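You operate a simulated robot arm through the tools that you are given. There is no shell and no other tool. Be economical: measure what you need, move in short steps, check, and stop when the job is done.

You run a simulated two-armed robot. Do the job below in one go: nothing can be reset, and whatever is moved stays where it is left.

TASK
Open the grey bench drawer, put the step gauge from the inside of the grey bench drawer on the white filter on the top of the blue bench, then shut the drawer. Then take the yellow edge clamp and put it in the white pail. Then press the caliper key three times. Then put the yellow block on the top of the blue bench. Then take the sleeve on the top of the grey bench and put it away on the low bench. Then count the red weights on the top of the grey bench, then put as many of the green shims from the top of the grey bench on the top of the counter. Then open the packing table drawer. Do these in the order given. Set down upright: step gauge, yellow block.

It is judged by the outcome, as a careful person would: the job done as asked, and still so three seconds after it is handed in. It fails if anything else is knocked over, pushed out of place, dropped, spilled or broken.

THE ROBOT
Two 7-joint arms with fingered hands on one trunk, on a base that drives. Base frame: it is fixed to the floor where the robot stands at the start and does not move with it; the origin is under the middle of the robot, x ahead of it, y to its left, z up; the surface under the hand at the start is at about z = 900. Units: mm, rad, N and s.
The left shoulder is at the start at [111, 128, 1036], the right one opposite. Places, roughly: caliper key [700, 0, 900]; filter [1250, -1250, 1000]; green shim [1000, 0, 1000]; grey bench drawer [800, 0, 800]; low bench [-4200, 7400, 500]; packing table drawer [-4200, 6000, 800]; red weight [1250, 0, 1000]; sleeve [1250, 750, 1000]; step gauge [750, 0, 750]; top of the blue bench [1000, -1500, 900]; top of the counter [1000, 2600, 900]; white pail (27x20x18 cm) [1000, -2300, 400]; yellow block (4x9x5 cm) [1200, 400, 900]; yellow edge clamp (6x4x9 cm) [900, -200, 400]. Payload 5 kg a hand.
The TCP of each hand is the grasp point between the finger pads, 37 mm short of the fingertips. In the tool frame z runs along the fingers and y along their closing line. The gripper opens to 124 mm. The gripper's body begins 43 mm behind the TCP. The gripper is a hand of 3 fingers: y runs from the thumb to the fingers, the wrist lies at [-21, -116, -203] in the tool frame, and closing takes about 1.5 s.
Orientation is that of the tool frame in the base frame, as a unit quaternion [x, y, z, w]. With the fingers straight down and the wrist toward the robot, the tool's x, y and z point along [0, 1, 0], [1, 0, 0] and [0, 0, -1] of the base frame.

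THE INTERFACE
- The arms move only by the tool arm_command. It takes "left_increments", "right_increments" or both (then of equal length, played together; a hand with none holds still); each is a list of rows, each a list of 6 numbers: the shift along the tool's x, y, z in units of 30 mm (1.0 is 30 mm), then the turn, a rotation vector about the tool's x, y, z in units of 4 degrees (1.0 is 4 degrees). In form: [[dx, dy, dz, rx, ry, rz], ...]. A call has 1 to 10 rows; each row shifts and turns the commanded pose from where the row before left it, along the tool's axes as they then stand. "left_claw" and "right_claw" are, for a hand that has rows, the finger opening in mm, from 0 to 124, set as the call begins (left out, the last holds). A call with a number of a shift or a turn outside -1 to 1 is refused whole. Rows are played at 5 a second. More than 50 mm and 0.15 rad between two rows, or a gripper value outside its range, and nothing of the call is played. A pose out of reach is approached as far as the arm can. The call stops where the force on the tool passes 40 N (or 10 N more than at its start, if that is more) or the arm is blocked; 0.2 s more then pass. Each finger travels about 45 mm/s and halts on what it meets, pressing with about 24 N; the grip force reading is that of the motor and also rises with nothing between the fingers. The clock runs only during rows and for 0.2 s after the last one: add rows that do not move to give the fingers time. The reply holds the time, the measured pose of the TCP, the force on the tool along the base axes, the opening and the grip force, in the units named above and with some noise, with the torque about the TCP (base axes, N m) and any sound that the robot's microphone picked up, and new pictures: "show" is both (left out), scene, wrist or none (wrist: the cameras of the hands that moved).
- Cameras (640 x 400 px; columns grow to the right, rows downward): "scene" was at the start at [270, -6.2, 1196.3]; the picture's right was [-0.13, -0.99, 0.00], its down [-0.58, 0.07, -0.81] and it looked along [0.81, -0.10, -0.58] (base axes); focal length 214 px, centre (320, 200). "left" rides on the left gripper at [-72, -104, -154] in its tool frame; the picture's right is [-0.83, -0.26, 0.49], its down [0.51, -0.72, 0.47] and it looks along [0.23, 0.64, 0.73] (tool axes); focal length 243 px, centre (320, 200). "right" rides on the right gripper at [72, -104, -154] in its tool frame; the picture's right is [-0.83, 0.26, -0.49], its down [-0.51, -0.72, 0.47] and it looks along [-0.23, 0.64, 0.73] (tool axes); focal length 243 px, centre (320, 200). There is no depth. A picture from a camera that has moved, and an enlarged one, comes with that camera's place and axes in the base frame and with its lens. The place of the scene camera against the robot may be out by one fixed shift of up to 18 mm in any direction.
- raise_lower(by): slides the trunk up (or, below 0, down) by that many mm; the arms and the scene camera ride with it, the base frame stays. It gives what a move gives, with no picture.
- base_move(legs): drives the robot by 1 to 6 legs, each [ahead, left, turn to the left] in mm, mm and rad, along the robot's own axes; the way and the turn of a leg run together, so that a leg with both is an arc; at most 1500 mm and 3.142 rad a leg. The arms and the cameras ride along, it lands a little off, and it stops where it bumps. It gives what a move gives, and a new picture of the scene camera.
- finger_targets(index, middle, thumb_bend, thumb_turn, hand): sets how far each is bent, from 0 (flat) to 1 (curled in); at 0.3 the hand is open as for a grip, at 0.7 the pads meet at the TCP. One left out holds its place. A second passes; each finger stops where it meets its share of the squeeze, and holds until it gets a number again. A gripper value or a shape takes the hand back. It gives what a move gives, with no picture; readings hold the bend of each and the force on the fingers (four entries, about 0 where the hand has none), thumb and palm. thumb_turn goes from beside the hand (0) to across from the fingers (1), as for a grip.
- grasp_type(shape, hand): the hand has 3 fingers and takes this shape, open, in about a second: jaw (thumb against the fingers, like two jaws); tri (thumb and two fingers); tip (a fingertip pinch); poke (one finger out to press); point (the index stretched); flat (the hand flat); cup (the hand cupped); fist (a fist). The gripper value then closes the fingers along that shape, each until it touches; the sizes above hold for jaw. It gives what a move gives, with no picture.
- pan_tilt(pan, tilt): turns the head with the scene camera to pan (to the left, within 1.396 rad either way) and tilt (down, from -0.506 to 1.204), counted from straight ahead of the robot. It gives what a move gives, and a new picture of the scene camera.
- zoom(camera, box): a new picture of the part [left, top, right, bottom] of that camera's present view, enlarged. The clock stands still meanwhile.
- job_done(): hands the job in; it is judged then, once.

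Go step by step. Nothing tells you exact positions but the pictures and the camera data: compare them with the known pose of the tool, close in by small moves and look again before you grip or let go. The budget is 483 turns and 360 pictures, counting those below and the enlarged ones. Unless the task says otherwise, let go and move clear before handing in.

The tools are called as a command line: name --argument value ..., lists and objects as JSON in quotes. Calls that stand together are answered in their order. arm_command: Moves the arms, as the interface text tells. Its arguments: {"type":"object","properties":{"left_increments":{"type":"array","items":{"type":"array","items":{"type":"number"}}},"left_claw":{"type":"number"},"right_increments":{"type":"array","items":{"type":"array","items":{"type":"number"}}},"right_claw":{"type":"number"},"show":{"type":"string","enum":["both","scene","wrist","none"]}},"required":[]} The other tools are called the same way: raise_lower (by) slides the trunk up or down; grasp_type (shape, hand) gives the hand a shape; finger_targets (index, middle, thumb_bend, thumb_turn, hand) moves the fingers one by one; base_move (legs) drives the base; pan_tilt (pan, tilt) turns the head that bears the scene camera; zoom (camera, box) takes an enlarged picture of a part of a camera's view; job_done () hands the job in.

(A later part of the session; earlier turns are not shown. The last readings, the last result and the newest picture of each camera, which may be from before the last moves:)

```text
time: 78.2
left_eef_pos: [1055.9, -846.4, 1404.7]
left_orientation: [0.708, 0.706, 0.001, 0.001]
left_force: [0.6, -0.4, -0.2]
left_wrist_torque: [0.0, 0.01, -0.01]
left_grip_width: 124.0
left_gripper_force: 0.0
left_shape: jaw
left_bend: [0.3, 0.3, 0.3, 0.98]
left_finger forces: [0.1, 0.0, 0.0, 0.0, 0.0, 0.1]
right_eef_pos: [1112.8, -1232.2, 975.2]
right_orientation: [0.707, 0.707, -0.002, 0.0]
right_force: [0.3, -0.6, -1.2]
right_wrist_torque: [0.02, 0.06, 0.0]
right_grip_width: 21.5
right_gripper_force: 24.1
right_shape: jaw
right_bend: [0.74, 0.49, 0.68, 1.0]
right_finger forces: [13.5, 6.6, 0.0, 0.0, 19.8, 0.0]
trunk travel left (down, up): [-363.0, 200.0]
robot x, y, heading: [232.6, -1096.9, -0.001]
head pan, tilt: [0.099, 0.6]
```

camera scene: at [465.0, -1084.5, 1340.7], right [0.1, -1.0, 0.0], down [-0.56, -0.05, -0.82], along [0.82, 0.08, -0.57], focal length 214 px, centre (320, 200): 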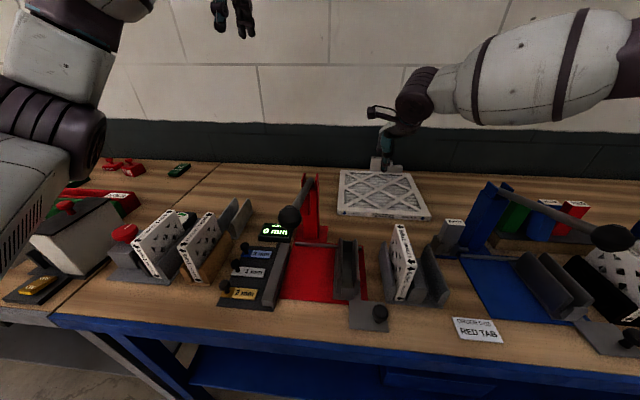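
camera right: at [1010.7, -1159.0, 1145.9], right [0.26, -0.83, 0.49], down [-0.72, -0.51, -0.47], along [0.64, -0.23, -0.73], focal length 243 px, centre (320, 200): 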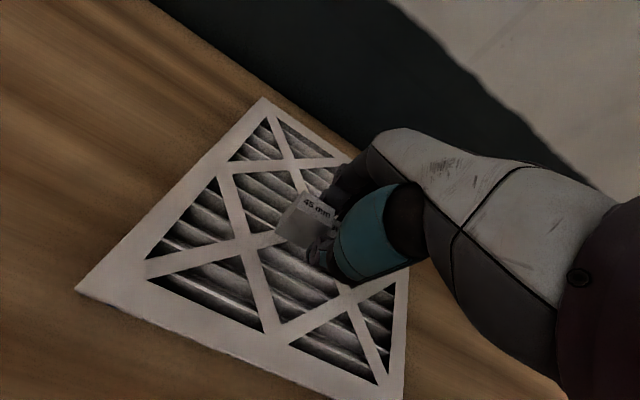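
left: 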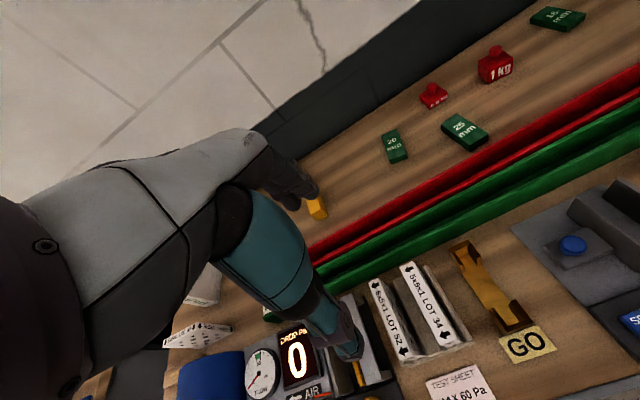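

arm_command --right_increments '[[0, 0, 0.1, 0, 0, 0], [0, 0, 0, 0, 0, 0]]' --show "none"

arm_command --right_increments '[[0, 0, 0.1, 0, 0, 0], [0, 0, 0, 0, 0, 0]]' --show "none"

zoom --camera "scene" --box '[340, 140, 420, 200]'

```text
time: 78.8
left_eef_pos: [1055.7, -846.5, 1403.4]
left_orientation: [0.708, 0.707, 0.001, 0.0]
left_force: [0.0, -0.2, -0.1]
left_wrist_torque: [0.0, 0.01, 0.02]
left_grip_width: 124.1
left_gripper_force: 0.0
left_shape: jaw
left_bend: [0.3, 0.3, 0.3, 0.98]
left_finger forces: [0.0, 0.0, 0.1, 0.0, 0.1, 0.0]
right_eef_pos: [1113.0, -1232.2, 970.1]
right_orientation: [0.708, 0.706, -0.002, 0.0]
right_force: [-1.2, -0.2, -1.9]
right_wrist_torque: [0.03, 0.02, 0.0]
right_grip_width: 21.4
right_gripper_force: 24.6
right_shape: jaw
right_bend: [0.74, 0.49, 0.68, 1.0]
right_finger forces: [13.6, 6.6, 0.1, 0.1, 19.8, 0.0]
trunk travel left (down, up): [-363.0, 200.0]
robot x, y, heading: [231.8, -1101.1, 0.007]
head pan, tilt: [0.099, 0.6]
```

```text
time: 79.4
left_eef_pos: [1056.4, -847.1, 1403.3]
left_orientation: [0.708, 0.707, 0.002, 0.001]
left_force: [-0.4, 0.8, -0.6]
left_wrist_torque: [0.01, 0.01, 0.01]
left_grip_width: 123.6
left_gripper_force: 0.1
left_shape: jaw
left_bend: [0.3, 0.3, 0.3, 0.98]
left_finger forces: [0.0, 0.0, 0.1, 0.0, 0.0, 0.0]
right_eef_pos: [1114.6, -1231.7, 967.4]
right_orientation: [0.707, 0.707, -0.003, -0.001]
right_force: [-0.5, 0.2, -1.3]
right_wrist_torque: [-0.03, 0.02, 0.0]
right_grip_width: 21.2
right_gripper_force: 24.3
right_shape: jaw
right_bend: [0.74, 0.49, 0.68, 1.0]
right_finger forces: [13.5, 6.6, 0.0, 0.1, 19.8, 0.0]
trunk travel left (down, up): [-363.0, 200.0]
robot x, y, heading: [224.7, -1098.4, -0.003]
head pan, tilt: [0.099, 0.6]
```

```text
6.67 times, centred on (380, 170) of scene
camera zoom: at [464.3, -1084.2, 1340.9], right [0.1, -1.0, 0.0], down [-0.56, -0.05, -0.82], along [0.82, 0.08, -0.57], focal length 1430 px, centre (-80, 400)
```

zoom: 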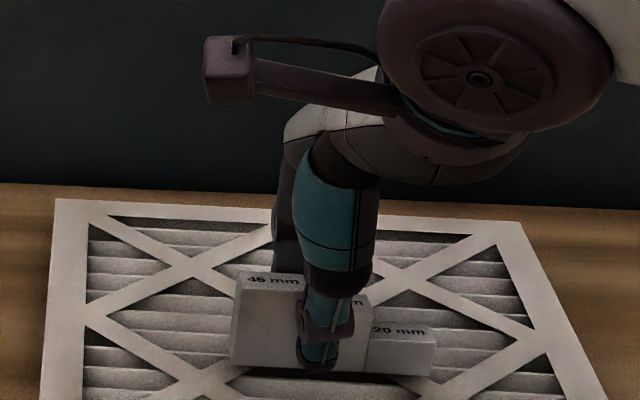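

arm_command --right_increments '[[0, 0, 0.1, 0, 0, 0], [0, 0, 0, 0, 0, 0]]' --show "none"

arm_command --right_increments '[[0, 0, 0.1, 0, 0, 0], [0, 0, 0, 0, 0, 0]]' --show "none"

```text
time: 80.0
left_eef_pos: [1057.4, -846.9, 1403.0]
left_orientation: [0.707, 0.707, 0.001, 0.0]
left_force: [-0.5, -0.7, -0.1]
left_wrist_torque: [-0.04, -0.03, 0.0]
left_grip_width: 123.9
left_gripper_force: 0.0
left_shape: jaw
left_bend: [0.3, 0.3, 0.3, 0.98]
left_finger forces: [0.1, 0.1, 0.0, 0.1, 0.0, 0.1]
right_eef_pos: [1114.2, -1231.8, 964.7]
right_orientation: [0.707, 0.707, -0.002, 0.001]
right_force: [0.8, 0.2, -2.3]
right_wrist_torque: [0.0, 0.03, 0.0]
right_grip_width: 21.3
right_gripper_force: 24.3
right_shape: jaw
right_bend: [0.74, 0.49, 0.68, 1.0]
right_finger forces: [13.6, 6.6, 0.0, 0.0, 19.8, 0.0]
trunk travel left (down, up): [-363.0, 200.0]
robot x, y, heading: [233.4, -1093.8, 0.001]
head pan, tilt: [0.099, 0.6]
```

```text
time: 80.6
left_eef_pos: [1055.0, -844.7, 1404.7]
left_orientation: [0.708, 0.707, 0.0, 0.0]
left_force: [0.2, -0.7, -0.9]
left_wrist_torque: [-0.01, 0.0, 0.01]
left_grip_width: 124.0
left_gripper_force: 0.1
left_shape: jaw
left_bend: [0.3, 0.3, 0.3, 0.98]
left_finger forces: [0.0, 0.1, 0.0, 0.0, 0.0, 0.1]
right_eef_pos: [1113.6, -1232.2, 962.8]
right_orientation: [0.707, 0.707, -0.001, 0.002]
right_force: [-0.4, -0.8, 6.7]
right_wrist_torque: [-0.03, -0.13, -0.03]
right_grip_width: 21.4
right_gripper_force: 24.2
right_shape: jaw
right_bend: [0.74, 0.49, 0.68, 1.0]
right_finger forces: [13.3, 6.8, 0.0, 0.0, 21.3, 0.0]
trunk travel left (down, up): [-363.0, 200.0]
robot x, y, heading: [232.2, -1093.5, -0.003]
head pan, tilt: [0.099, 0.6]
```

Contact felt. Opening and lifting away.

arm_command --right_increments '[[0, 0, 0, 0, 0, 0], [0, 0, 0, 0, 0, 0], [0, 0, 0, 0, 0, 0], [0, 0, 0, 0, 0, 0], [0, 0, 0, 0, 0, 0], [0, 0, 0, 0, 0, 0]]' --right_claw 70 --show "wrist"

arm_command --right_increments '[[0, 0, -0.5, 0, 0, 0], [0, 0, -0.8, 0, 0, 0], [0, 0, -0.9, 0, 0, 0], [0, 0, -0.9, 0, 0, 0], [0, 0, -0.9, 0, 0, 0], [0, 0, -0.9, 0, 0, 0]]' --show "both"

```text
time: 82.0
left_eef_pos: [1055.0, -846.3, 1403.8]
left_orientation: [0.708, 0.706, 0.0, 0.001]
left_force: [-0.2, -0.6, -0.1]
left_wrist_torque: [-0.02, 0.02, 0.02]
left_grip_width: 123.6
left_gripper_force: 0.0
left_shape: jaw
left_bend: [0.3, 0.3, 0.3, 0.98]
left_finger forces: [0.0, 0.1, 0.0, 0.1, 0.0, 0.0]
right_eef_pos: [1113.5, -1231.7, 962.4]
right_orientation: [0.707, 0.707, -0.002, 0.0]
right_force: [0.5, 0.3, 0.1]
right_wrist_torque: [0.0, -0.01, 0.0]
right_grip_width: 69.7
right_gripper_force: 0.0
right_shape: jaw
right_bend: [0.74, 0.42, 0.67, 1.0]
right_finger forces: [0.0, 0.0, 0.1, 0.0, 0.1, 0.1]
trunk travel left (down, up): [-363.0, 200.0]
robot x, y, heading: [230.0, -1094.4, 0.001]
head pan, tilt: [0.099, 0.6]
camera right: at [1010.6, -1159.8, 1115.3], right [0.26, -0.83, 0.49], down [-0.72, -0.51, -0.47], along [0.64, -0.23, -0.73], focal length 243 px, centre (320, 200)
```

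right: 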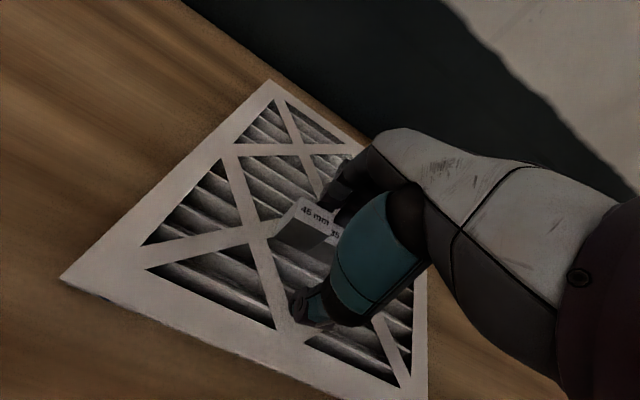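

```text
time: 83.4
left_eef_pos: [1054.7, -845.7, 1403.7]
left_orientation: [0.708, 0.707, 0.0, 0.001]
left_force: [0.0, 0.3, 0.7]
left_wrist_torque: [0.01, -0.01, -0.01]
left_grip_width: 124.1
left_gripper_force: 0.0
left_shape: jaw
left_bend: [0.3, 0.3, 0.3, 0.98]
left_finger forces: [0.0, 0.1, 0.0, 0.0, 0.0, 0.1]
right_eef_pos: [1113.2, -1229.4, 1110.4]
right_orientation: [0.707, 0.707, -0.002, 0.0]
right_force: [0.0, 0.1, -0.1]
right_wrist_torque: [0.01, -0.02, 0.03]
right_grip_width: 69.8
right_gripper_force: 0.1
right_shape: jaw
right_bend: [0.74, 0.42, 0.67, 1.0]
right_finger forces: [0.0, 0.0, 0.0, 0.0, 0.1, 0.0]
trunk travel left (down, up): [-363.0, 200.0]
robot x, y, heading: [230.2, -1095.2, -0.003]
head pan, tilt: [0.099, 0.6]
camera scene: at [463.4, -1084.0, 1341.0], right [0.1, -1.0, 0.0], down [-0.56, -0.05, -0.83], along [0.82, 0.08, -0.56], focal length 214 px, centre (320, 200)
camera right: at [1010.0, -1157.8, 1264.5], right [0.26, -0.83, 0.49], down [-0.72, -0.51, -0.47], along [0.64, -0.23, -0.73], focal length 243 px, centre (320, 200)
```

scene: 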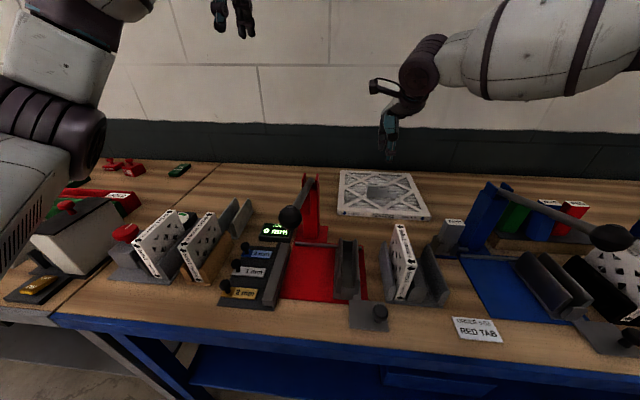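
right: 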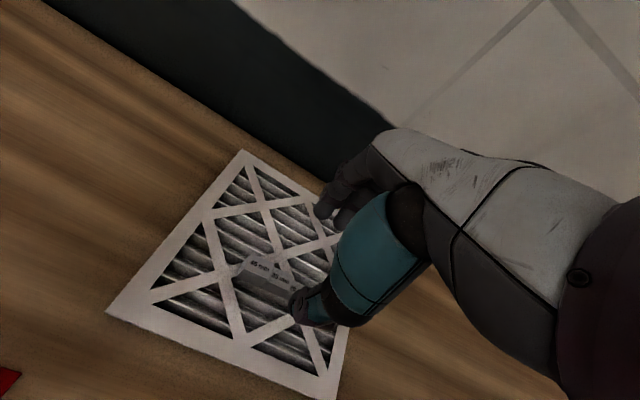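

zoom --camera "scene" --box '[330, 150, 440, 225]'

```text
5.33 times, centred on (385, 188) of scene
camera zoom: at [463.4, -1084.0, 1341.0], right [0.1, -1.0, 0.0], down [-0.56, -0.05, -0.83], along [0.82, 0.08, -0.56], focal length 1144 px, centre (-27, 267)
```

zoom: 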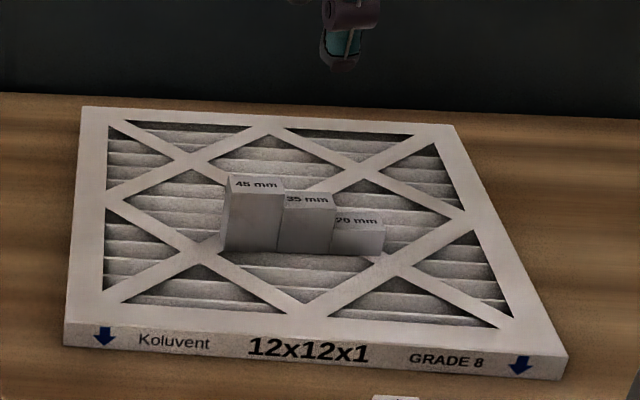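

The gauge stands upright on the filter. Now I'll lift, retreat and go back to the drawer to shut it.

arm_command --right_increments '[[0, 0, -1, 0, 0, 0], [0, 0, -1, 0, 0, 0], [0, 0, -1, 0, 0, 0], [0, 0, -1, 0, 0, 0]]' --show "none" --right_claw 70

base_move --legs '[[-700, 0, 0], [0, 1090, 0]]'

```text
time: 84.4
left_eef_pos: [1055.4, -846.9, 1404.4]
left_orientation: [0.708, 0.706, 0.0, 0.001]
left_force: [-0.2, -0.3, -0.4]
left_wrist_torque: [-0.03, 0.05, -0.05]
left_grip_width: 123.9
left_gripper_force: 0.1
left_shape: jaw
left_bend: [0.3, 0.3, 0.3, 0.98]
left_finger forces: [0.1, 0.0, 0.0, 0.0, 0.1, 0.0]
right_eef_pos: [1115.8, -1231.1, 1229.4]
right_orientation: [0.707, 0.707, -0.002, 0.0]
right_force: [0.8, -0.4, -0.3]
right_wrist_torque: [0.0, -0.03, 0.02]
right_grip_width: 69.5
right_gripper_force: 0.1
right_shape: jaw
right_bend: [0.74, 0.42, 0.67, 1.0]
right_finger forces: [0.1, 0.0, 0.1, 0.0, 0.0, 0.1]
trunk travel left (down, up): [-363.0, 200.0]
robot x, y, heading: [229.2, -1101.1, -0.0]
head pan, tilt: [0.099, 0.6]
```

```text
time: 97.6
left_eef_pos: [351.2, 228.1, 1404.9]
left_orientation: [0.707, 0.708, 0.001, 0.001]
left_force: [0.0, 0.1, -0.1]
left_wrist_torque: [-0.01, 0.03, 0.03]
left_grip_width: 123.8
left_gripper_force: 0.0
left_shape: jaw
left_bend: [0.3, 0.3, 0.3, 0.98]
left_finger forces: [0.1, 0.0, 0.1, 0.1, 0.1, 0.0]
right_eef_pos: [412.9, -156.1, 1229.4]
right_orientation: [0.706, 0.708, -0.003, 0.0]
right_force: [-0.4, 0.7, 0.5]
right_wrist_torque: [-0.01, 0.0, -0.03]
right_grip_width: 69.5
right_gripper_force: 0.0
right_shape: jaw
right_bend: [0.74, 0.42, 0.67, 1.0]
right_finger forces: [0.1, 0.1, 0.0, 0.0, 0.0, 0.0]
trunk travel left (down, up): [-363.0, 200.0]
robot x, y, heading: [-473.3, -26.5, 0.002]
head pan, tilt: [0.099, 0.6]
camera scene: at [-239.4, -10.7, 1340.9], right [0.1, -0.99, 0.0], down [-0.56, -0.06, -0.83], along [0.82, 0.08, -0.56], focal length 214 px, centre (320, 200)
```

scene: 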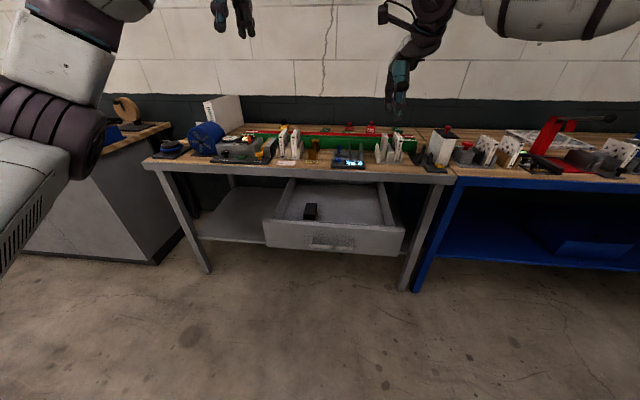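

I'll back up, pitch the hand forward and lower the trunk.

base_move --legs '[[-130, 15, 0]]'

arm_command --right_increments '[[0, 0, 0, -1, 0, 0], [0, 0, 0, -1, 0, 0], [0, 0, 0, -1, 0, 0], [0, 0, 0, -1, 0, 0], [0, 0, 0, -1, 0, 0], [0, 0, 0, -1, 0, 0], [0, 0, 0, -1, 0, 0], [0, 0, 0, -1, 0, 0], [0, 0, 0, -1, 0, 0], [0, 0, 0, -1, 0, 0]]' --show "none"

arm_command --right_increments '[[0, 0, -0.5, -1, 0, 0], [0, 0, -0.5, -1, 0, 0], [0, 0, -0.5, -1, 0, 0], [0, 0, -0.5, -1, 0, 0], [0, 0, 0, -1, 0, 0], [0, 0, 0, -1, 0, 0], [0, 0, 0, -1, 0, 0], [0, 0, 0, -1, 0, 0], [0, 0, 0, -1, 0, 0], [0, 0, 0, -1, 0, 0]]' --show "none"

arm_command --right_increments '[[0, 0, 0, -1, 0, 0], [0, 0, 0, -1, 0, 0], [0, 0, 0, -0.5, 0, 0]]' --right_claw 0 --show "none"

raise_lower --by -318

```text
time: 98.9
left_eef_pos: [225.3, 242.0, 1402.7]
left_orientation: [0.708, 0.707, 0.0, -0.001]
left_force: [0.3, -0.3, -0.4]
left_wrist_torque: [0.0, 0.06, 0.05]
left_grip_width: 123.9
left_gripper_force: 0.1
left_shape: jaw
left_bend: [0.3, 0.3, 0.3, 0.98]
left_finger forces: [0.0, 0.0, 0.0, 0.0, 0.0, 0.1]
right_eef_pos: [286.4, -143.0, 1228.0]
right_orientation: [0.707, 0.707, -0.003, -0.001]
right_force: [0.5, -0.1, 1.2]
right_wrist_torque: [0.0, 0.04, 0.03]
right_grip_width: 69.9
right_gripper_force: 0.1
right_shape: jaw
right_bend: [0.74, 0.42, 0.67, 1.0]
right_finger forces: [0.1, 0.0, 0.0, 0.0, 0.0, 0.1]
trunk travel left (down, up): [-363.0, 200.0]
robot x, y, heading: [-605.8, -7.9, 0.003]
head pan, tilt: [0.099, 0.6]
camera scene: at [-366.4, 3.6, 1340.3], right [0.1, -1.0, 0.0], down [-0.56, -0.06, -0.82], along [0.82, 0.08, -0.57], focal length 214 px, centre (320, 200)
```

scene: 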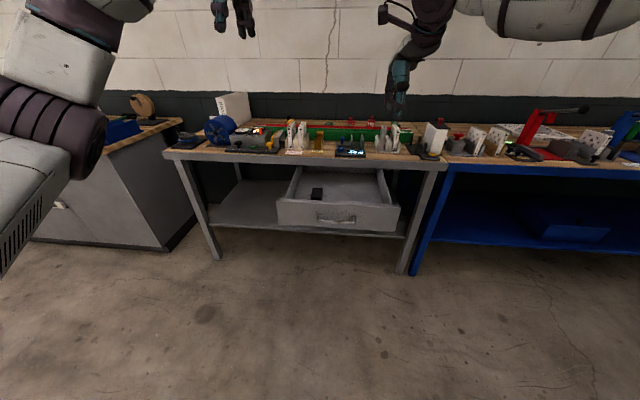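

```text
time: 101.1
left_eef_pos: [222.5, 242.7, 1404.7]
left_orientation: [0.707, 0.707, -0.001, -0.001]
left_force: [0.7, -0.3, 0.3]
left_wrist_torque: [-0.02, -0.01, -0.01]
left_grip_width: 123.6
left_gripper_force: 0.1
left_shape: jaw
left_bend: [0.3, 0.3, 0.3, 0.98]
left_finger forces: [0.1, 0.1, 0.0, 0.0, 0.0, 0.1]
right_eef_pos: [283.7, -142.4, 1228.1]
right_orientation: [0.664, 0.666, 0.24, 0.242]
right_force: [-0.5, -0.2, 0.9]
right_wrist_torque: [0.03, 0.02, 0.03]
right_grip_width: 69.5
right_gripper_force: 0.0
right_shape: jaw
right_bend: [0.74, 0.42, 0.66, 1.0]
right_finger forces: [0.0, 0.1, 0.1, 0.0, 0.0, 0.0]
trunk travel left (down, up): [-363.0, 200.0]
robot x, y, heading: [-599.9, -8.5, 0.001]
head pan, tilt: [0.099, 0.6]
```

```text
time: 103.3
left_eef_pos: [224.0, 241.8, 1403.7]
left_orientation: [0.708, 0.706, 0.0, 0.0]
left_force: [0.4, 0.6, -0.5]
left_wrist_torque: [0.01, 0.03, -0.01]
left_grip_width: 123.7
left_gripper_force: 0.0
left_shape: jaw
left_bend: [0.3, 0.3, 0.3, 0.98]
left_finger forces: [0.0, 0.0, 0.0, 0.1, 0.1, 0.0]
right_eef_pos: [240.9, -142.9, 1271.0]
right_orientation: [0.541, 0.543, 0.454, 0.455]
right_force: [0.2, -0.5, 0.1]
right_wrist_torque: [-0.01, 0.02, 0.01]
right_grip_width: 69.8
right_gripper_force: 0.1
right_shape: jaw
right_bend: [0.74, 0.42, 0.66, 1.0]
right_finger forces: [0.0, 0.0, 0.1, 0.0, 0.0, 0.0]
trunk travel left (down, up): [-363.0, 200.0]
robot x, y, heading: [-602.7, -8.7, -0.003]
head pan, tilt: [0.099, 0.6]
```

```text
time: 104.1
left_eef_pos: [221.5, 242.0, 1404.7]
left_orientation: [0.708, 0.707, 0.0, 0.0]
left_force: [0.1, 0.7, -0.7]
left_wrist_torque: [-0.03, 0.02, 0.01]
left_grip_width: 123.8
left_gripper_force: 0.0
left_shape: jaw
left_bend: [0.3, 0.3, 0.3, 0.98]
left_finger forces: [0.1, 0.0, 0.0, 0.0, 0.0, 0.2]
right_eef_pos: [240.1, -142.5, 1271.6]
right_orientation: [0.499, 0.503, 0.499, 0.499]
right_force: [-0.5, -0.7, -0.4]
right_wrist_torque: [-0.01, -0.02, 0.0]
right_grip_width: 0.0
right_gripper_force: 0.1
right_shape: jaw
right_bend: [0.7, 0.7, 0.7, 1.0]
right_finger forces: [0.1, 0.0, 0.1, 0.1, 0.1, 0.0]
trunk travel left (down, up): [-363.0, 200.0]
robot x, y, heading: [-604.4, -8.0, -0.006]
head pan, tilt: [0.099, 0.6]
```

```text
time: 107.2
left_eef_pos: [222.3, 240.8, 1086.4]
left_orientation: [0.708, 0.707, 0.001, 0.001]
left_force: [0.0, 0.3, 0.7]
left_wrist_torque: [-0.03, 0.01, -0.02]
left_grip_width: 123.8
left_gripper_force: 0.1
left_shape: jaw
left_bend: [0.3, 0.3, 0.3, 0.98]
left_finger forces: [0.0, 0.1, 0.0, 0.0, 0.1, 0.1]
right_eef_pos: [240.2, -141.9, 953.3]
right_orientation: [0.499, 0.503, 0.499, 0.499]
right_force: [0.4, -0.2, -0.4]
right_wrist_torque: [0.0, -0.01, 0.02]
right_grip_width: 0.0
right_gripper_force: 23.9
right_shape: jaw
right_bend: [0.7, 0.7, 0.56, 1.0]
right_finger forces: [0.0, 0.0, 0.0, 0.0, 0.0, 0.0]
trunk travel left (down, up): [-45.0, 518.0]
robot x, y, heading: [-602.2, -8.4, -0.006]
head pan, tilt: [0.099, 0.6]
```

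arm_command --right_increments '[[0.75, -0.85, -0.2, 0, 0, 0], [0.75, -0.85, -0.2, 0, 0, 0], [0.75, -0.85, -0.2, 0, 0, 0], [0.75, -0.85, -0.2, 0, 0, 0], [0.75, -0.85, -0.2, 0, 0, 0], [0.75, -0.85, 0, 0, 0, 0]]' --show "scene"

```text
time: 108.6
left_eef_pos: [223.8, 241.2, 1083.9]
left_orientation: [0.707, 0.707, 0.0, -0.001]
left_force: [0.3, -0.8, -0.2]
left_wrist_torque: [0.05, 0.05, 0.01]
left_grip_width: 123.8
left_gripper_force: 0.0
left_shape: jaw
left_bend: [0.3, 0.3, 0.3, 0.98]
left_finger forces: [0.1, 0.0, 0.1, 0.1, 0.0, 0.0]
right_eef_pos: [211.7, -8.6, 796.9]
right_orientation: [0.501, 0.502, 0.498, 0.499]
right_force: [-0.2, 0.2, 0.1]
right_wrist_torque: [0.0, 0.03, 0.01]
right_grip_width: 0.4
right_gripper_force: 24.2
right_shape: jaw
right_bend: [0.7, 0.7, 0.56, 1.0]
right_finger forces: [0.1, 0.1, 0.1, 0.1, 0.1, 0.0]
trunk travel left (down, up): [-45.0, 518.0]
robot x, y, heading: [-602.2, -10.5, -0.002]
head pan, tilt: [0.099, 0.6]
camera scene: at [-264.3, 3.2, 992.4], right [0.1, -1.0, 0.0], down [-0.56, -0.06, -0.82], along [0.82, 0.08, -0.57], focal length 214 px, centre (320, 200)
```

scene: 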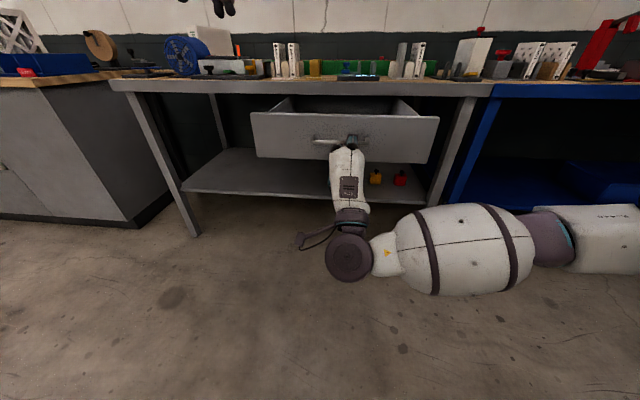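

I'll raise the left arm for clearance, then push the drawer shut by driving forward.

arm_command --left_increments '[[0, 0, -1, 0, 0, 0], [0, 0, -1, 0, 0, 0], [0, 0, -1, 0, 0, 0], [0, 0, -1, 0, 0, 0], [0, 0, -1, 0, 0, 0], [0, 0, -1, 0, 0, 0]]' --show "none"

base_move --legs '[[200, 0, 0]]'

```text
time: 110.0
left_eef_pos: [225.2, 242.5, 1259.7]
left_orientation: [0.708, 0.706, 0.001, 0.002]
left_force: [0.8, -0.2, 0.1]
left_wrist_torque: [-0.01, 0.01, -0.01]
left_grip_width: 123.9
left_gripper_force: 0.1
left_shape: jaw
left_bend: [0.3, 0.3, 0.3, 0.98]
left_finger forces: [0.0, 0.0, 0.0, 0.1, 0.0, 0.0]
left hand out of reach, approached as far as the arm can: row 6
right_eef_pos: [209.8, -8.0, 798.5]
right_orientation: [0.5, 0.501, 0.499, 0.5]
right_force: [0.5, 0.7, -0.5]
right_wrist_torque: [0.0, -0.01, -0.01]
right_grip_width: 0.0
right_gripper_force: 24.0
right_shape: jaw
right_bend: [0.7, 0.7, 0.56, 1.0]
right_finger forces: [0.0, 0.0, 0.1, 0.0, 0.1, 0.0]
trunk travel left (down, up): [-45.0, 518.0]
robot x, y, heading: [-602.8, -11.2, -0.004]
head pan, tilt: [0.099, 0.6]
```

```text
time: 111.6
left_eef_pos: [425.8, 240.0, 1258.4]
left_orientation: [0.709, 0.706, 0.0, 0.003]
left_force: [0.4, -0.1, 0.3]
left_wrist_torque: [-0.01, 0.04, 0.0]
left_grip_width: 123.6
left_gripper_force: 0.0
left_shape: jaw
left_bend: [0.3, 0.3, 0.3, 0.98]
left_finger forces: [0.0, 0.0, 0.0, 0.0, 0.0, 0.1]
right_eef_pos: [408.7, -11.4, 798.6]
right_orientation: [0.5, 0.501, 0.498, 0.5]
right_force: [-0.1, 0.5, -0.3]
right_wrist_torque: [0.0, -0.04, -0.01]
right_grip_width: 0.2
right_gripper_force: 23.9
right_shape: jaw
right_bend: [0.7, 0.7, 0.56, 1.0]
right_finger forces: [0.0, 0.1, 0.0, 0.0, 0.1, 0.0]
trunk travel left (down, up): [-45.0, 518.0]
robot x, y, heading: [-405.7, -9.6, -0.005]
head pan, tilt: [0.099, 0.6]
camera scene: at [-66.8, 2.2, 992.8], right [0.1, -1.0, 0.0], down [-0.56, -0.05, -0.82], along [0.82, 0.08, -0.57], focal length 214 px, centre (320, 200)
```

scene: 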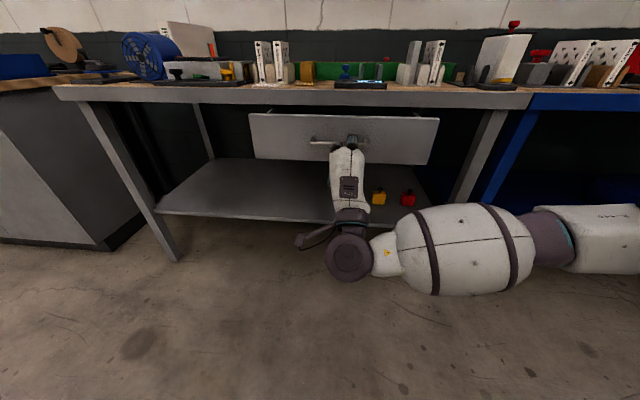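

base_move --legs '[[150, 0, 0]]'

base_move --legs '[[25, 0, 0]]'

zoom --camera "scene" --box '[220, 60, 480, 220]'

```text
time: 113.0
left_eef_pos: [573.9, 239.6, 1258.4]
left_orientation: [0.709, 0.705, 0.001, 0.004]
left_force: [0.2, -0.4, 0.3]
left_wrist_torque: [0.01, 0.01, 0.01]
left_grip_width: 124.1
left_gripper_force: 0.1
left_shape: jaw
left_bend: [0.3, 0.3, 0.3, 0.98]
left_finger forces: [0.1, 0.0, 0.0, 0.0, 0.0, 0.1]
right_eef_pos: [556.7, -12.0, 798.0]
right_orientation: [0.501, 0.501, 0.498, 0.501]
right_force: [-0.5, 0.4, -0.7]
right_wrist_torque: [0.0, -0.01, 0.01]
right_grip_width: 0.0
right_gripper_force: 24.1
right_shape: jaw
right_bend: [0.7, 0.7, 0.56, 1.0]
right_finger forces: [0.0, 0.1, 0.1, 0.1, 0.0, 0.0]
trunk travel left (down, up): [-45.0, 518.0]
robot x, y, heading: [-257.8, -10.6, -0.004]
head pan, tilt: [0.099, 0.6]
camera scene: at [81.4, 1.9, 992.8], right [0.1, -1.0, 0.0], down [-0.56, -0.05, -0.82], along [0.82, 0.08, -0.57], focal length 214 px, centre (320, 200)
```

scene: 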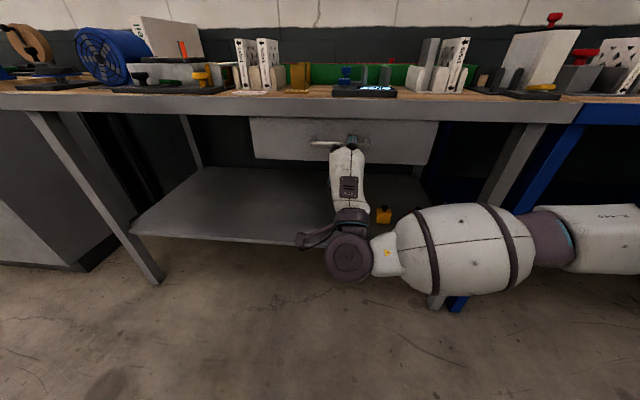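

```text
time: 113.9
left_eef_pos: [594.4, 238.7, 1258.8]
left_orientation: [0.708, 0.706, 0.0, 0.001]
left_force: [-0.3, 0.7, 0.2]
left_wrist_torque: [0.01, 0.0, -0.01]
left_grip_width: 123.8
left_gripper_force: 0.1
left_shape: jaw
left_bend: [0.3, 0.3, 0.3, 0.98]
left_finger forces: [0.1, 0.1, 0.0, 0.1, 0.0, 0.1]
right_eef_pos: [573.3, -9.8, 800.3]
right_orientation: [0.498, 0.501, 0.503, 0.498]
right_force: [-14.1, -2.4, -1.2]
right_wrist_torque: [0.01, 0.07, -0.17]
right_grip_width: 0.2
right_gripper_force: 24.6
right_shape: jaw
right_bend: [0.7, 0.7, 0.57, 1.0]
right_finger forces: [0.0, 0.0, 0.1, 0.1, 0.0, 0.0]
trunk travel left (down, up): [-45.0, 518.0]
robot x, y, heading: [-235.4, -7.6, -0.002]
head pan, tilt: [0.099, 0.6]
stopped in leg 1: the force on the tool passed its limit at 84 N (the readings are from after the stop); the commanded pose is now the measured one
camera scene: at [101.9, 1.2, 993.3], right [0.1, -1.0, 0.0], down [-0.56, -0.05, -0.83], along [0.82, 0.08, -0.56], focal length 214 px, centre (320, 200)
```

scene: 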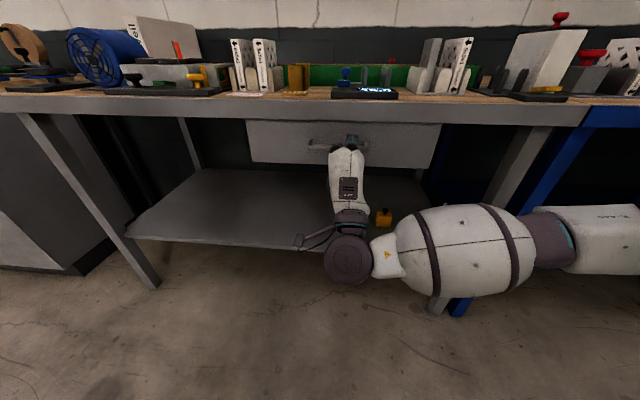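

```text
2.46 times, centred on (350, 140) of scene
camera zoom: at [101.9, 1.2, 993.3], right [0.1, -1.0, 0.0], down [-0.56, -0.05, -0.83], along [0.82, 0.08, -0.56], focal length 528 px, centre (246, 348)
```

zoom: 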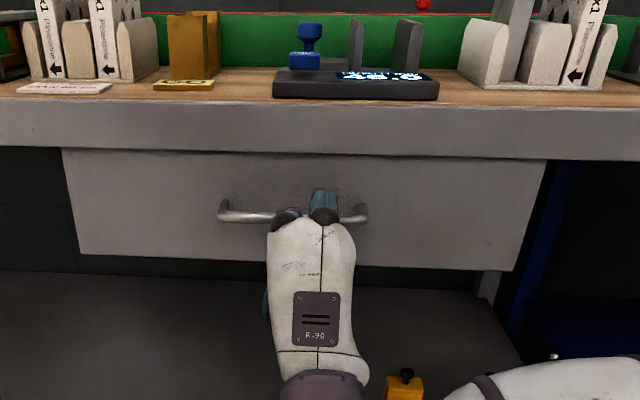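

The drive stopped on force as the drawer reached its stop. I'll nudge once more with the arm to confirm it is fully shut.

arm_command --right_increments '[[0, 0, 0.2, 0, 0, 0], [0, 0, 0.2, 0, 0, 0], [0, 0, 0.2, 0, 0, 0]]' --show "none"

```text
time: 114.3
left_eef_pos: [593.9, 238.8, 1258.9]
left_orientation: [0.71, 0.705, 0.0, 0.002]
left_force: [0.9, 0.8, -0.6]
left_wrist_torque: [0.03, 0.03, 0.01]
left_grip_width: 123.9
left_gripper_force: 0.0
left_shape: jaw
left_bend: [0.3, 0.3, 0.3, 0.98]
left_finger forces: [0.1, 0.0, 0.0, 0.0, 0.0, 0.0]
right_eef_pos: [572.1, -11.0, 800.7]
right_orientation: [0.497, 0.501, 0.504, 0.498]
right_force: [-25.8, -5.4, 0.7]
right_wrist_torque: [-0.04, 0.03, -0.3]
right_grip_width: 0.1
right_gripper_force: 24.3
right_shape: jaw
right_bend: [0.7, 0.7, 0.57, 1.0]
right_finger forces: [0.1, 0.2, 0.0, 0.0, 0.1, 0.0]
trunk travel left (down, up): [-45.0, 518.0]
robot x, y, heading: [-234.6, -13.5, -0.009]
head pan, tilt: [0.099, 0.6]
stopped in row 1 (right hand): the force on the tool passed its limit at 47 N (the readings are from after the stop); the commanded pose is now the measured one
```

The drawer is firmly shut. I'll back off, drop the gaze and study the yellow edge clamp on the lower shelf.

base_move --legs '[[-150, 0, 0]]'

arm_command --right_increments '[[-0.5, 0, -0.5, 0, 0, -1], [-0.5, 0, -0.5, 0, 0, -1], [-0.5, 0, -0.5, 0, 0, -1], [-0.5, 0, -0.5, 0, 0, -1], [-0.5, 0, 0, 0, 0, -1], [-0.5, 0, 0, 0, 0, -1], [-0.5, 0, 0, 0, 0, -1], [-0.5, 0, 0, 0, 0, -1], [-0.5, 0, 0, 0, 0, -1], [-0.5, 0, 0, 0, 0, -1]]' --show "none"

pan_tilt --pan -0.15 --tilt 0.7

```text
time: 115.7
left_eef_pos: [446.8, 239.8, 1258.9]
left_orientation: [0.709, 0.706, 0.0, 0.003]
left_force: [-0.3, 0.1, 0.8]
left_wrist_torque: [-0.01, -0.05, 0.01]
left_grip_width: 123.8
left_gripper_force: 0.1
left_shape: jaw
left_bend: [0.3, 0.3, 0.3, 0.98]
left_finger forces: [0.0, 0.0, 0.1, 0.0, 0.0, 0.0]
right_eef_pos: [428.8, -10.3, 799.2]
right_orientation: [0.498, 0.501, 0.503, 0.498]
right_force: [0.1, -0.3, -0.9]
right_wrist_torque: [-0.03, 0.05, -0.02]
right_grip_width: 0.0
right_gripper_force: 24.3
right_shape: jaw
right_bend: [0.7, 0.7, 0.57, 1.0]
right_finger forces: [0.0, 0.0, 0.1, 0.0, 0.0, 0.0]
trunk travel left (down, up): [-45.0, 518.0]
robot x, y, heading: [-380.1, -8.6, -0.003]
head pan, tilt: [0.099, 0.6]
camera scene: at [-44.9, 2.1, 992.9], right [0.1, -1.0, 0.0], down [-0.56, -0.05, -0.83], along [0.82, 0.08, -0.56], focal length 214 px, centre (320, 200)
```

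scene: 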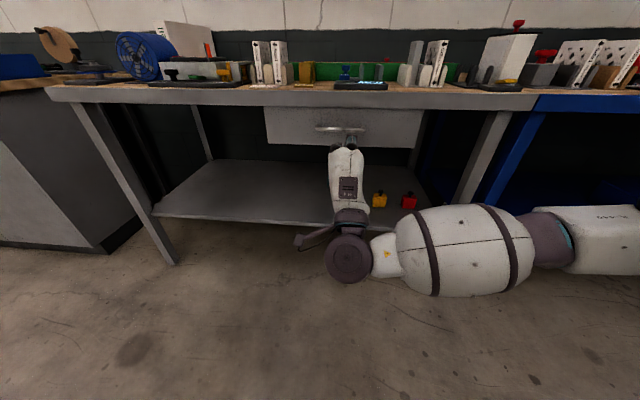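

```text
time: 117.8
left_eef_pos: [446.4, 240.1, 1259.1]
left_orientation: [0.709, 0.705, 0.0, 0.002]
left_force: [-0.8, 0.2, -0.1]
left_wrist_torque: [-0.02, 0.01, -0.01]
left_grip_width: 123.6
left_gripper_force: 0.0
left_shape: jaw
left_bend: [0.3, 0.3, 0.3, 0.98]
left_finger forces: [0.0, 0.0, 0.0, 0.1, 0.1, 0.1]
right_eef_pos: [368.6, -150.3, 844.1]
right_orientation: [0.296, 0.642, 0.303, 0.639]
right_force: [0.3, 0.2, -0.4]
right_wrist_torque: [-0.01, 0.01, 0.02]
right_grip_width: 0.0
right_gripper_force: 24.0
right_shape: jaw
right_bend: [0.7, 0.7, 0.57, 1.0]
right_finger forces: [0.0, 0.1, 0.0, 0.0, 0.0, 0.1]
trunk travel left (down, up): [-45.0, 518.0]
robot x, y, heading: [-382.6, -9.0, -0.006]
head pan, tilt: [0.099, 0.6]
```

```text
time: 118.6
left_eef_pos: [447.4, 240.6, 1258.2]
left_orientation: [0.709, 0.705, 0.0, 0.002]
left_force: [0.5, 0.3, -0.2]
left_wrist_torque: [0.02, 0.0, -0.01]
left_grip_width: 123.8
left_gripper_force: 0.0
left_shape: jaw
left_bend: [0.3, 0.3, 0.3, 0.98]
left_finger forces: [0.0, 0.0, 0.0, 0.1, 0.0, 0.1]
right_eef_pos: [369.8, -149.5, 844.6]
right_orientation: [0.297, 0.642, 0.303, 0.639]
right_force: [0.0, -0.8, -0.5]
right_wrist_torque: [0.01, -0.02, -0.02]
right_grip_width: 0.0
right_gripper_force: 24.2
right_shape: jaw
right_bend: [0.7, 0.7, 0.57, 1.0]
right_finger forces: [0.1, 0.0, 0.0, 0.0, 0.1, 0.0]
trunk travel left (down, up): [-45.0, 518.0]
robot x, y, heading: [-381.1, -13.0, -0.002]
head pan, tilt: [-0.15, 0.7]
camera scene: at [-48.7, -19.3, 984.2], right [-0.15, -0.99, 0.0], down [-0.64, 0.1, -0.77], along [0.76, -0.12, -0.64], focal length 214 px, centre (320, 200)
```

scene: 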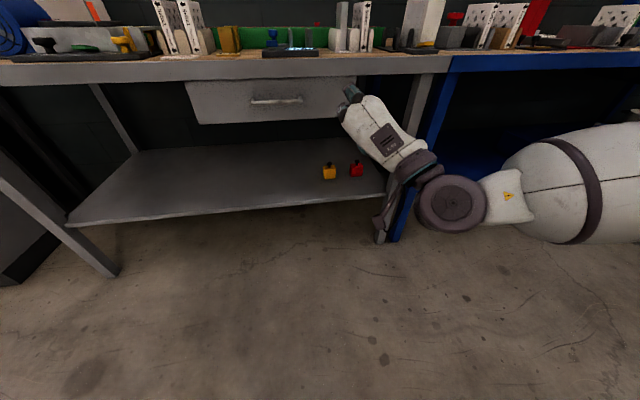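

arm_command --right_increments '[[0, 0, 0, 0, 0, -1], [0, 0, 0, 0, 0, -1], [0, 0, 0, 0, 0, -1], [0, 0, 0, 0, 0, -1], [0, 0, 0, 0, 0, -1], [0, 0, 0, 0, 0, -1], [0, 0, 0, 0, 0, -1], [0, 0, 0, 0, 0, -1], [0, 0, 0, 0, 0, -1], [0, 0, 0, 0, 0, -1]]' --show "none"

arm_command --right_increments '[[0, 0, 0, 0, 0, -1], [0, 0, 0, 0, 0, -1], [0, 0, 0, 0, 0, -0.5], [0, 0, 0, 0, 1, 0], [0, 0, 0, 0, 1, 0], [0, 0, 0, 0, 1, 0], [0, 0, 0, 0, 1, 0], [0, 0, 0, 0, 1, 0], [0, 0, 0, 0, 1, 0], [0, 0, 0, 0, 1, 0]]' --right_claw 100 --show "both"

zoom --camera "scene" --box '[270, 120, 430, 220]'

```text
time: 120.8
left_eef_pos: [446.9, 240.9, 1259.2]
left_orientation: [0.709, 0.705, 0.0, 0.002]
left_force: [0.5, -0.1, -0.2]
left_wrist_torque: [0.01, 0.0, 0.0]
left_grip_width: 124.1
left_gripper_force: 0.1
left_shape: jaw
left_bend: [0.3, 0.3, 0.3, 0.98]
left_finger forces: [0.0, 0.0, 0.0, 0.0, 0.0, 0.0]
right_eef_pos: [369.7, -150.6, 844.1]
right_orientation: [0.058, 0.705, 0.065, 0.704]
right_force: [0.0, 0.3, 0.1]
right_wrist_torque: [0.01, 0.03, 0.01]
right_grip_width: 0.0
right_gripper_force: 23.9
right_shape: jaw
right_bend: [0.7, 0.7, 0.57, 1.0]
right_finger forces: [0.0, 0.0, 0.1, 0.0, 0.0, 0.0]
trunk travel left (down, up): [-45.0, 518.0]
robot x, y, heading: [-385.0, -11.0, -0.001]
head pan, tilt: [-0.15, 0.7]
```

```text
time: 123.0
left_eef_pos: [447.1, 240.6, 1258.5]
left_orientation: [0.709, 0.706, 0.0, 0.004]
left_force: [-1.0, 0.2, 0.4]
left_wrist_torque: [-0.01, 0.0, -0.02]
left_grip_width: 123.8
left_gripper_force: 0.1
left_shape: jaw
left_bend: [0.3, 0.3, 0.3, 0.98]
left_finger forces: [0.1, 0.1, 0.0, 0.0, 0.1, 0.0]
right_eef_pos: [368.8, -148.3, 844.3]
right_orientation: [-0.004, 0.857, 0.004, 0.515]
right_force: [-0.6, 0.0, -0.2]
right_wrist_torque: [0.0, 0.0, -0.02]
right_grip_width: 100.1
right_gripper_force: 0.1
right_shape: jaw
right_bend: [0.26, 0.34, 0.5, 0.99]
right_finger forces: [0.1, 0.0, 0.0, 0.0, 0.0, 0.1]
trunk travel left (down, up): [-45.0, 518.0]
robot x, y, heading: [-382.4, -11.0, -0.003]
head pan, tilt: [-0.15, 0.7]
camera scene: at [-49.0, -18.8, 984.3], right [-0.15, -0.99, 0.0], down [-0.64, 0.1, -0.77], along [0.76, -0.12, -0.64], focal length 214 px, centre (320, 200)
camera right: at [201.4, -255.4, 852.2], right [-0.05, 0.26, 0.96], down [0.66, -0.72, 0.23], along [0.75, 0.65, -0.14], focal length 243 px, centre (320, 200)
```

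scene: 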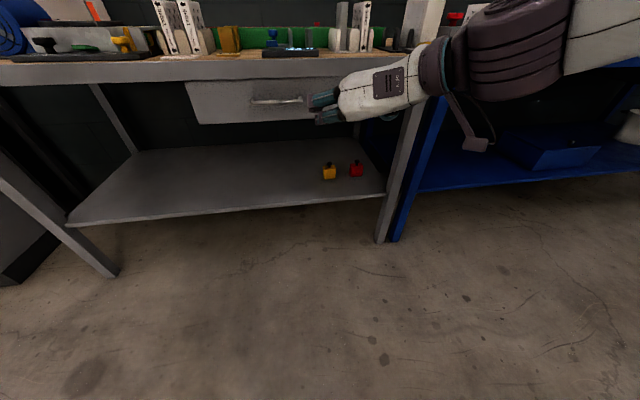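
right: 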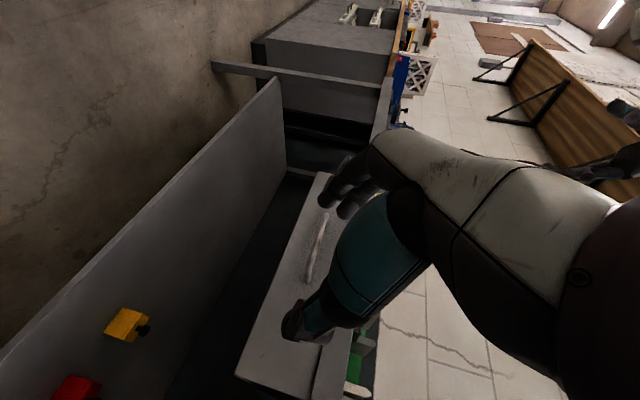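

```text
4.00 times, centred on (350, 170) of scene
camera zoom: at [-49.0, -18.8, 984.3], right [-0.15, -0.99, 0.0], down [-0.64, 0.1, -0.77], along [0.76, -0.12, -0.64], focal length 858 px, centre (200, 320)
```

zoom: 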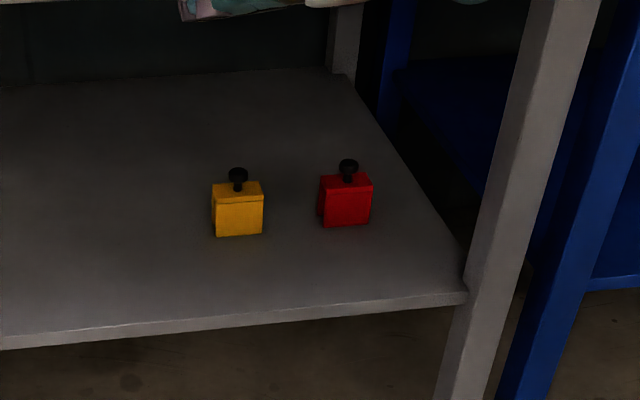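

The clamp sits near [858, -214, base 360], knob on top. I'll lower the trunk fully and bring the hand down in free space in front.

raise_lower --by -45

arm_command --right_increments '[[0.98, 0, 0.52, 0, 0, 0], [0.98, 0, 0.52, 0, 0, 0], [0.98, 0, 0.52, 0, 0, 0], [0.98, 0, 0.52, 0, 0, 0], [0.98, 0, 0.52, 0, 0, 0], [0.98, 0, 0.52, 0, 0, 0], [0.98, 0, 0.52, 0, 0, 0], [0.98, 0, 0.52, 0, 0, 0]]' --show "none"

```text
time: 123.9
left_eef_pos: [448.3, 240.4, 1212.4]
left_orientation: [0.709, 0.705, 0.0, 0.002]
left_force: [0.0, -0.9, -0.3]
left_wrist_torque: [0.04, -0.02, 0.01]
left_grip_width: 123.9
left_gripper_force: 0.0
left_shape: jaw
left_bend: [0.3, 0.3, 0.3, 0.98]
left_finger forces: [0.0, 0.0, 0.0, 0.0, 0.0, 0.0]
right_eef_pos: [369.4, -150.4, 798.9]
right_orientation: [-0.003, 0.856, 0.003, 0.517]
right_force: [0.0, -0.1, -0.5]
right_wrist_torque: [-0.03, -0.04, 0.0]
right_grip_width: 100.1
right_gripper_force: 0.1
right_shape: jaw
right_bend: [0.26, 0.34, 0.5, 0.99]
right_finger forces: [0.1, 0.0, 0.1, 0.0, 0.0, 0.0]
trunk travel left (down, up): [0.0, 563.0]
robot x, y, heading: [-380.5, -7.4, -0.005]
head pan, tilt: [-0.15, 0.7]
```

```text
time: 125.7
left_eef_pos: [448.6, 239.3, 1214.0]
left_orientation: [0.709, 0.705, 0.0, 0.001]
left_force: [0.6, -0.8, -0.3]
left_wrist_torque: [0.01, -0.02, -0.01]
left_grip_width: 123.7
left_gripper_force: 0.1
left_shape: jaw
left_bend: [0.3, 0.3, 0.3, 0.98]
left_finger forces: [0.1, 0.0, 0.0, 0.0, 0.1, 0.1]
right_eef_pos: [369.8, -146.9, 531.3]
right_orientation: [-0.004, 0.857, 0.003, 0.515]
right_force: [0.2, 0.0, 0.2]
right_wrist_torque: [0.0, 0.02, 0.02]
right_grip_width: 100.0
right_gripper_force: 0.0
right_shape: jaw
right_bend: [0.26, 0.34, 0.5, 0.99]
right_finger forces: [0.0, 0.1, 0.1, 0.1, 0.0, 0.1]
trunk travel left (down, up): [0.0, 563.0]
robot x, y, heading: [-382.7, -7.9, -0.002]
head pan, tilt: [-0.15, 0.7]
```

arm_command --right_increments '[[0.88, 0, 0.47, 0, 0, 0], [0.88, 0, 0.47, 0, 0, 0], [0.88, 0, 0.47, 0, 0, 0], [0.88, 0, 0.47, 0, 0, 0]]' --show "none"

base_move --legs '[[0, -67, 0], [280, 0, 0]]'

zoom --camera "right" --box '[0, 0, 640, 400]'

zoom --camera "scene" --box '[240, 60, 440, 185]'

```text
time: 126.7
left_eef_pos: [448.2, 240.9, 1213.8]
left_orientation: [0.709, 0.705, 0.0, 0.002]
left_force: [0.4, 0.2, 0.3]
left_wrist_torque: [-0.03, 0.01, 0.01]
left_grip_width: 123.9
left_gripper_force: 0.0
left_shape: jaw
left_bend: [0.3, 0.3, 0.3, 0.98]
left_finger forces: [0.0, 0.0, 0.1, 0.1, 0.0, 0.1]
right_eef_pos: [370.9, -148.2, 411.1]
right_orientation: [-0.003, 0.857, 0.003, 0.515]
right_force: [0.3, -0.1, 0.3]
right_wrist_torque: [0.0, 0.02, -0.01]
right_grip_width: 100.0
right_gripper_force: 0.0
right_shape: jaw
right_bend: [0.26, 0.34, 0.5, 0.99]
right_finger forces: [0.0, 0.1, 0.1, 0.0, 0.1, 0.0]
trunk travel left (down, up): [0.0, 563.0]
robot x, y, heading: [-384.9, -7.8, -0.008]
head pan, tilt: [-0.15, 0.7]
```

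```text
time: 129.5
left_eef_pos: [729.6, 169.5, 1211.8]
left_orientation: [0.71, 0.704, 0.0, 0.002]
left_force: [0.6, 0.5, 0.6]
left_wrist_torque: [0.01, 0.01, -0.01]
left_grip_width: 123.7
left_gripper_force: 0.0
left_shape: jaw
left_bend: [0.3, 0.3, 0.3, 0.98]
left_finger forces: [0.1, 0.1, 0.0, 0.1, 0.1, 0.0]
right_eef_pos: [653.4, -219.5, 411.1]
right_orientation: [-0.002, 0.857, 0.003, 0.515]
right_force: [-1.1, 0.0, -0.1]
right_wrist_torque: [0.01, -0.01, 0.01]
right_grip_width: 99.8
right_gripper_force: 0.1
right_shape: jaw
right_bend: [0.26, 0.34, 0.5, 0.99]
right_finger forces: [0.0, 0.0, 0.0, 0.1, 0.0, 0.1]
trunk travel left (down, up): [0.0, 563.0]
robot x, y, heading: [-101.4, -81.4, -0.009]
head pan, tilt: [-0.15, 0.7]
camera scene: at [239.6, -89.2, 952.9], right [-0.16, -0.99, 0.0], down [-0.64, 0.1, -0.76], along [0.76, -0.12, -0.64], focal length 214 px, centre (320, 200)
```

scene: 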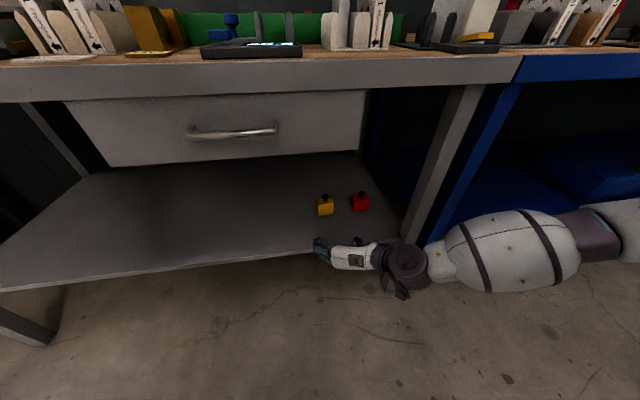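

```text
1.00 times, centred on (320, 200) of right (not enlarged: the box is as wide or as high as the picture)
camera zoom: at [484.6, -325.7, 419.3], right [-0.05, 0.26, 0.96], down [0.66, -0.72, 0.23], along [0.75, 0.65, -0.14], focal length 243 px, centre (320, 200)
```

zoom: 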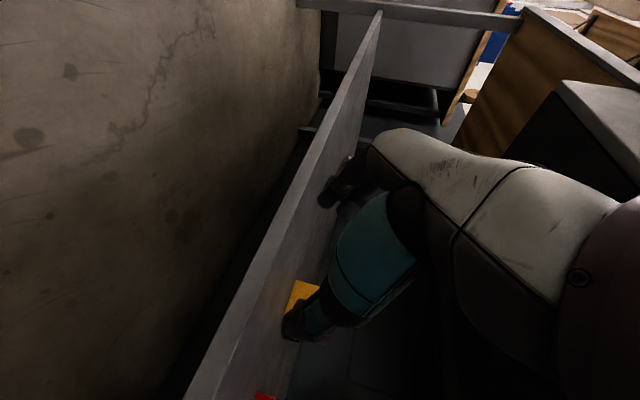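

```text
3.20 times, centred on (340, 122) of scene
camera zoom: at [239.6, -89.2, 952.9], right [-0.16, -0.99, 0.0], down [-0.64, 0.1, -0.76], along [0.76, -0.12, -0.64], focal length 686 px, centre (256, 448)
```

zoom: 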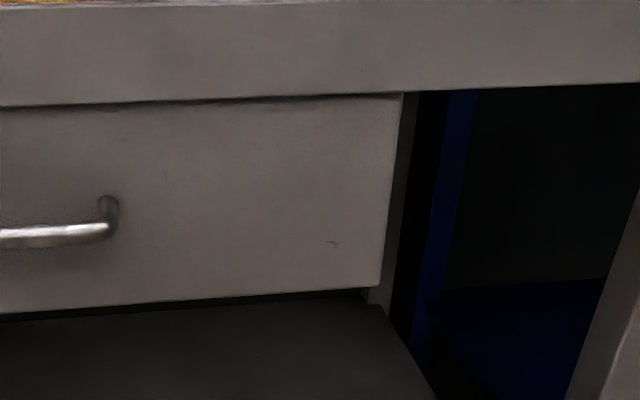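

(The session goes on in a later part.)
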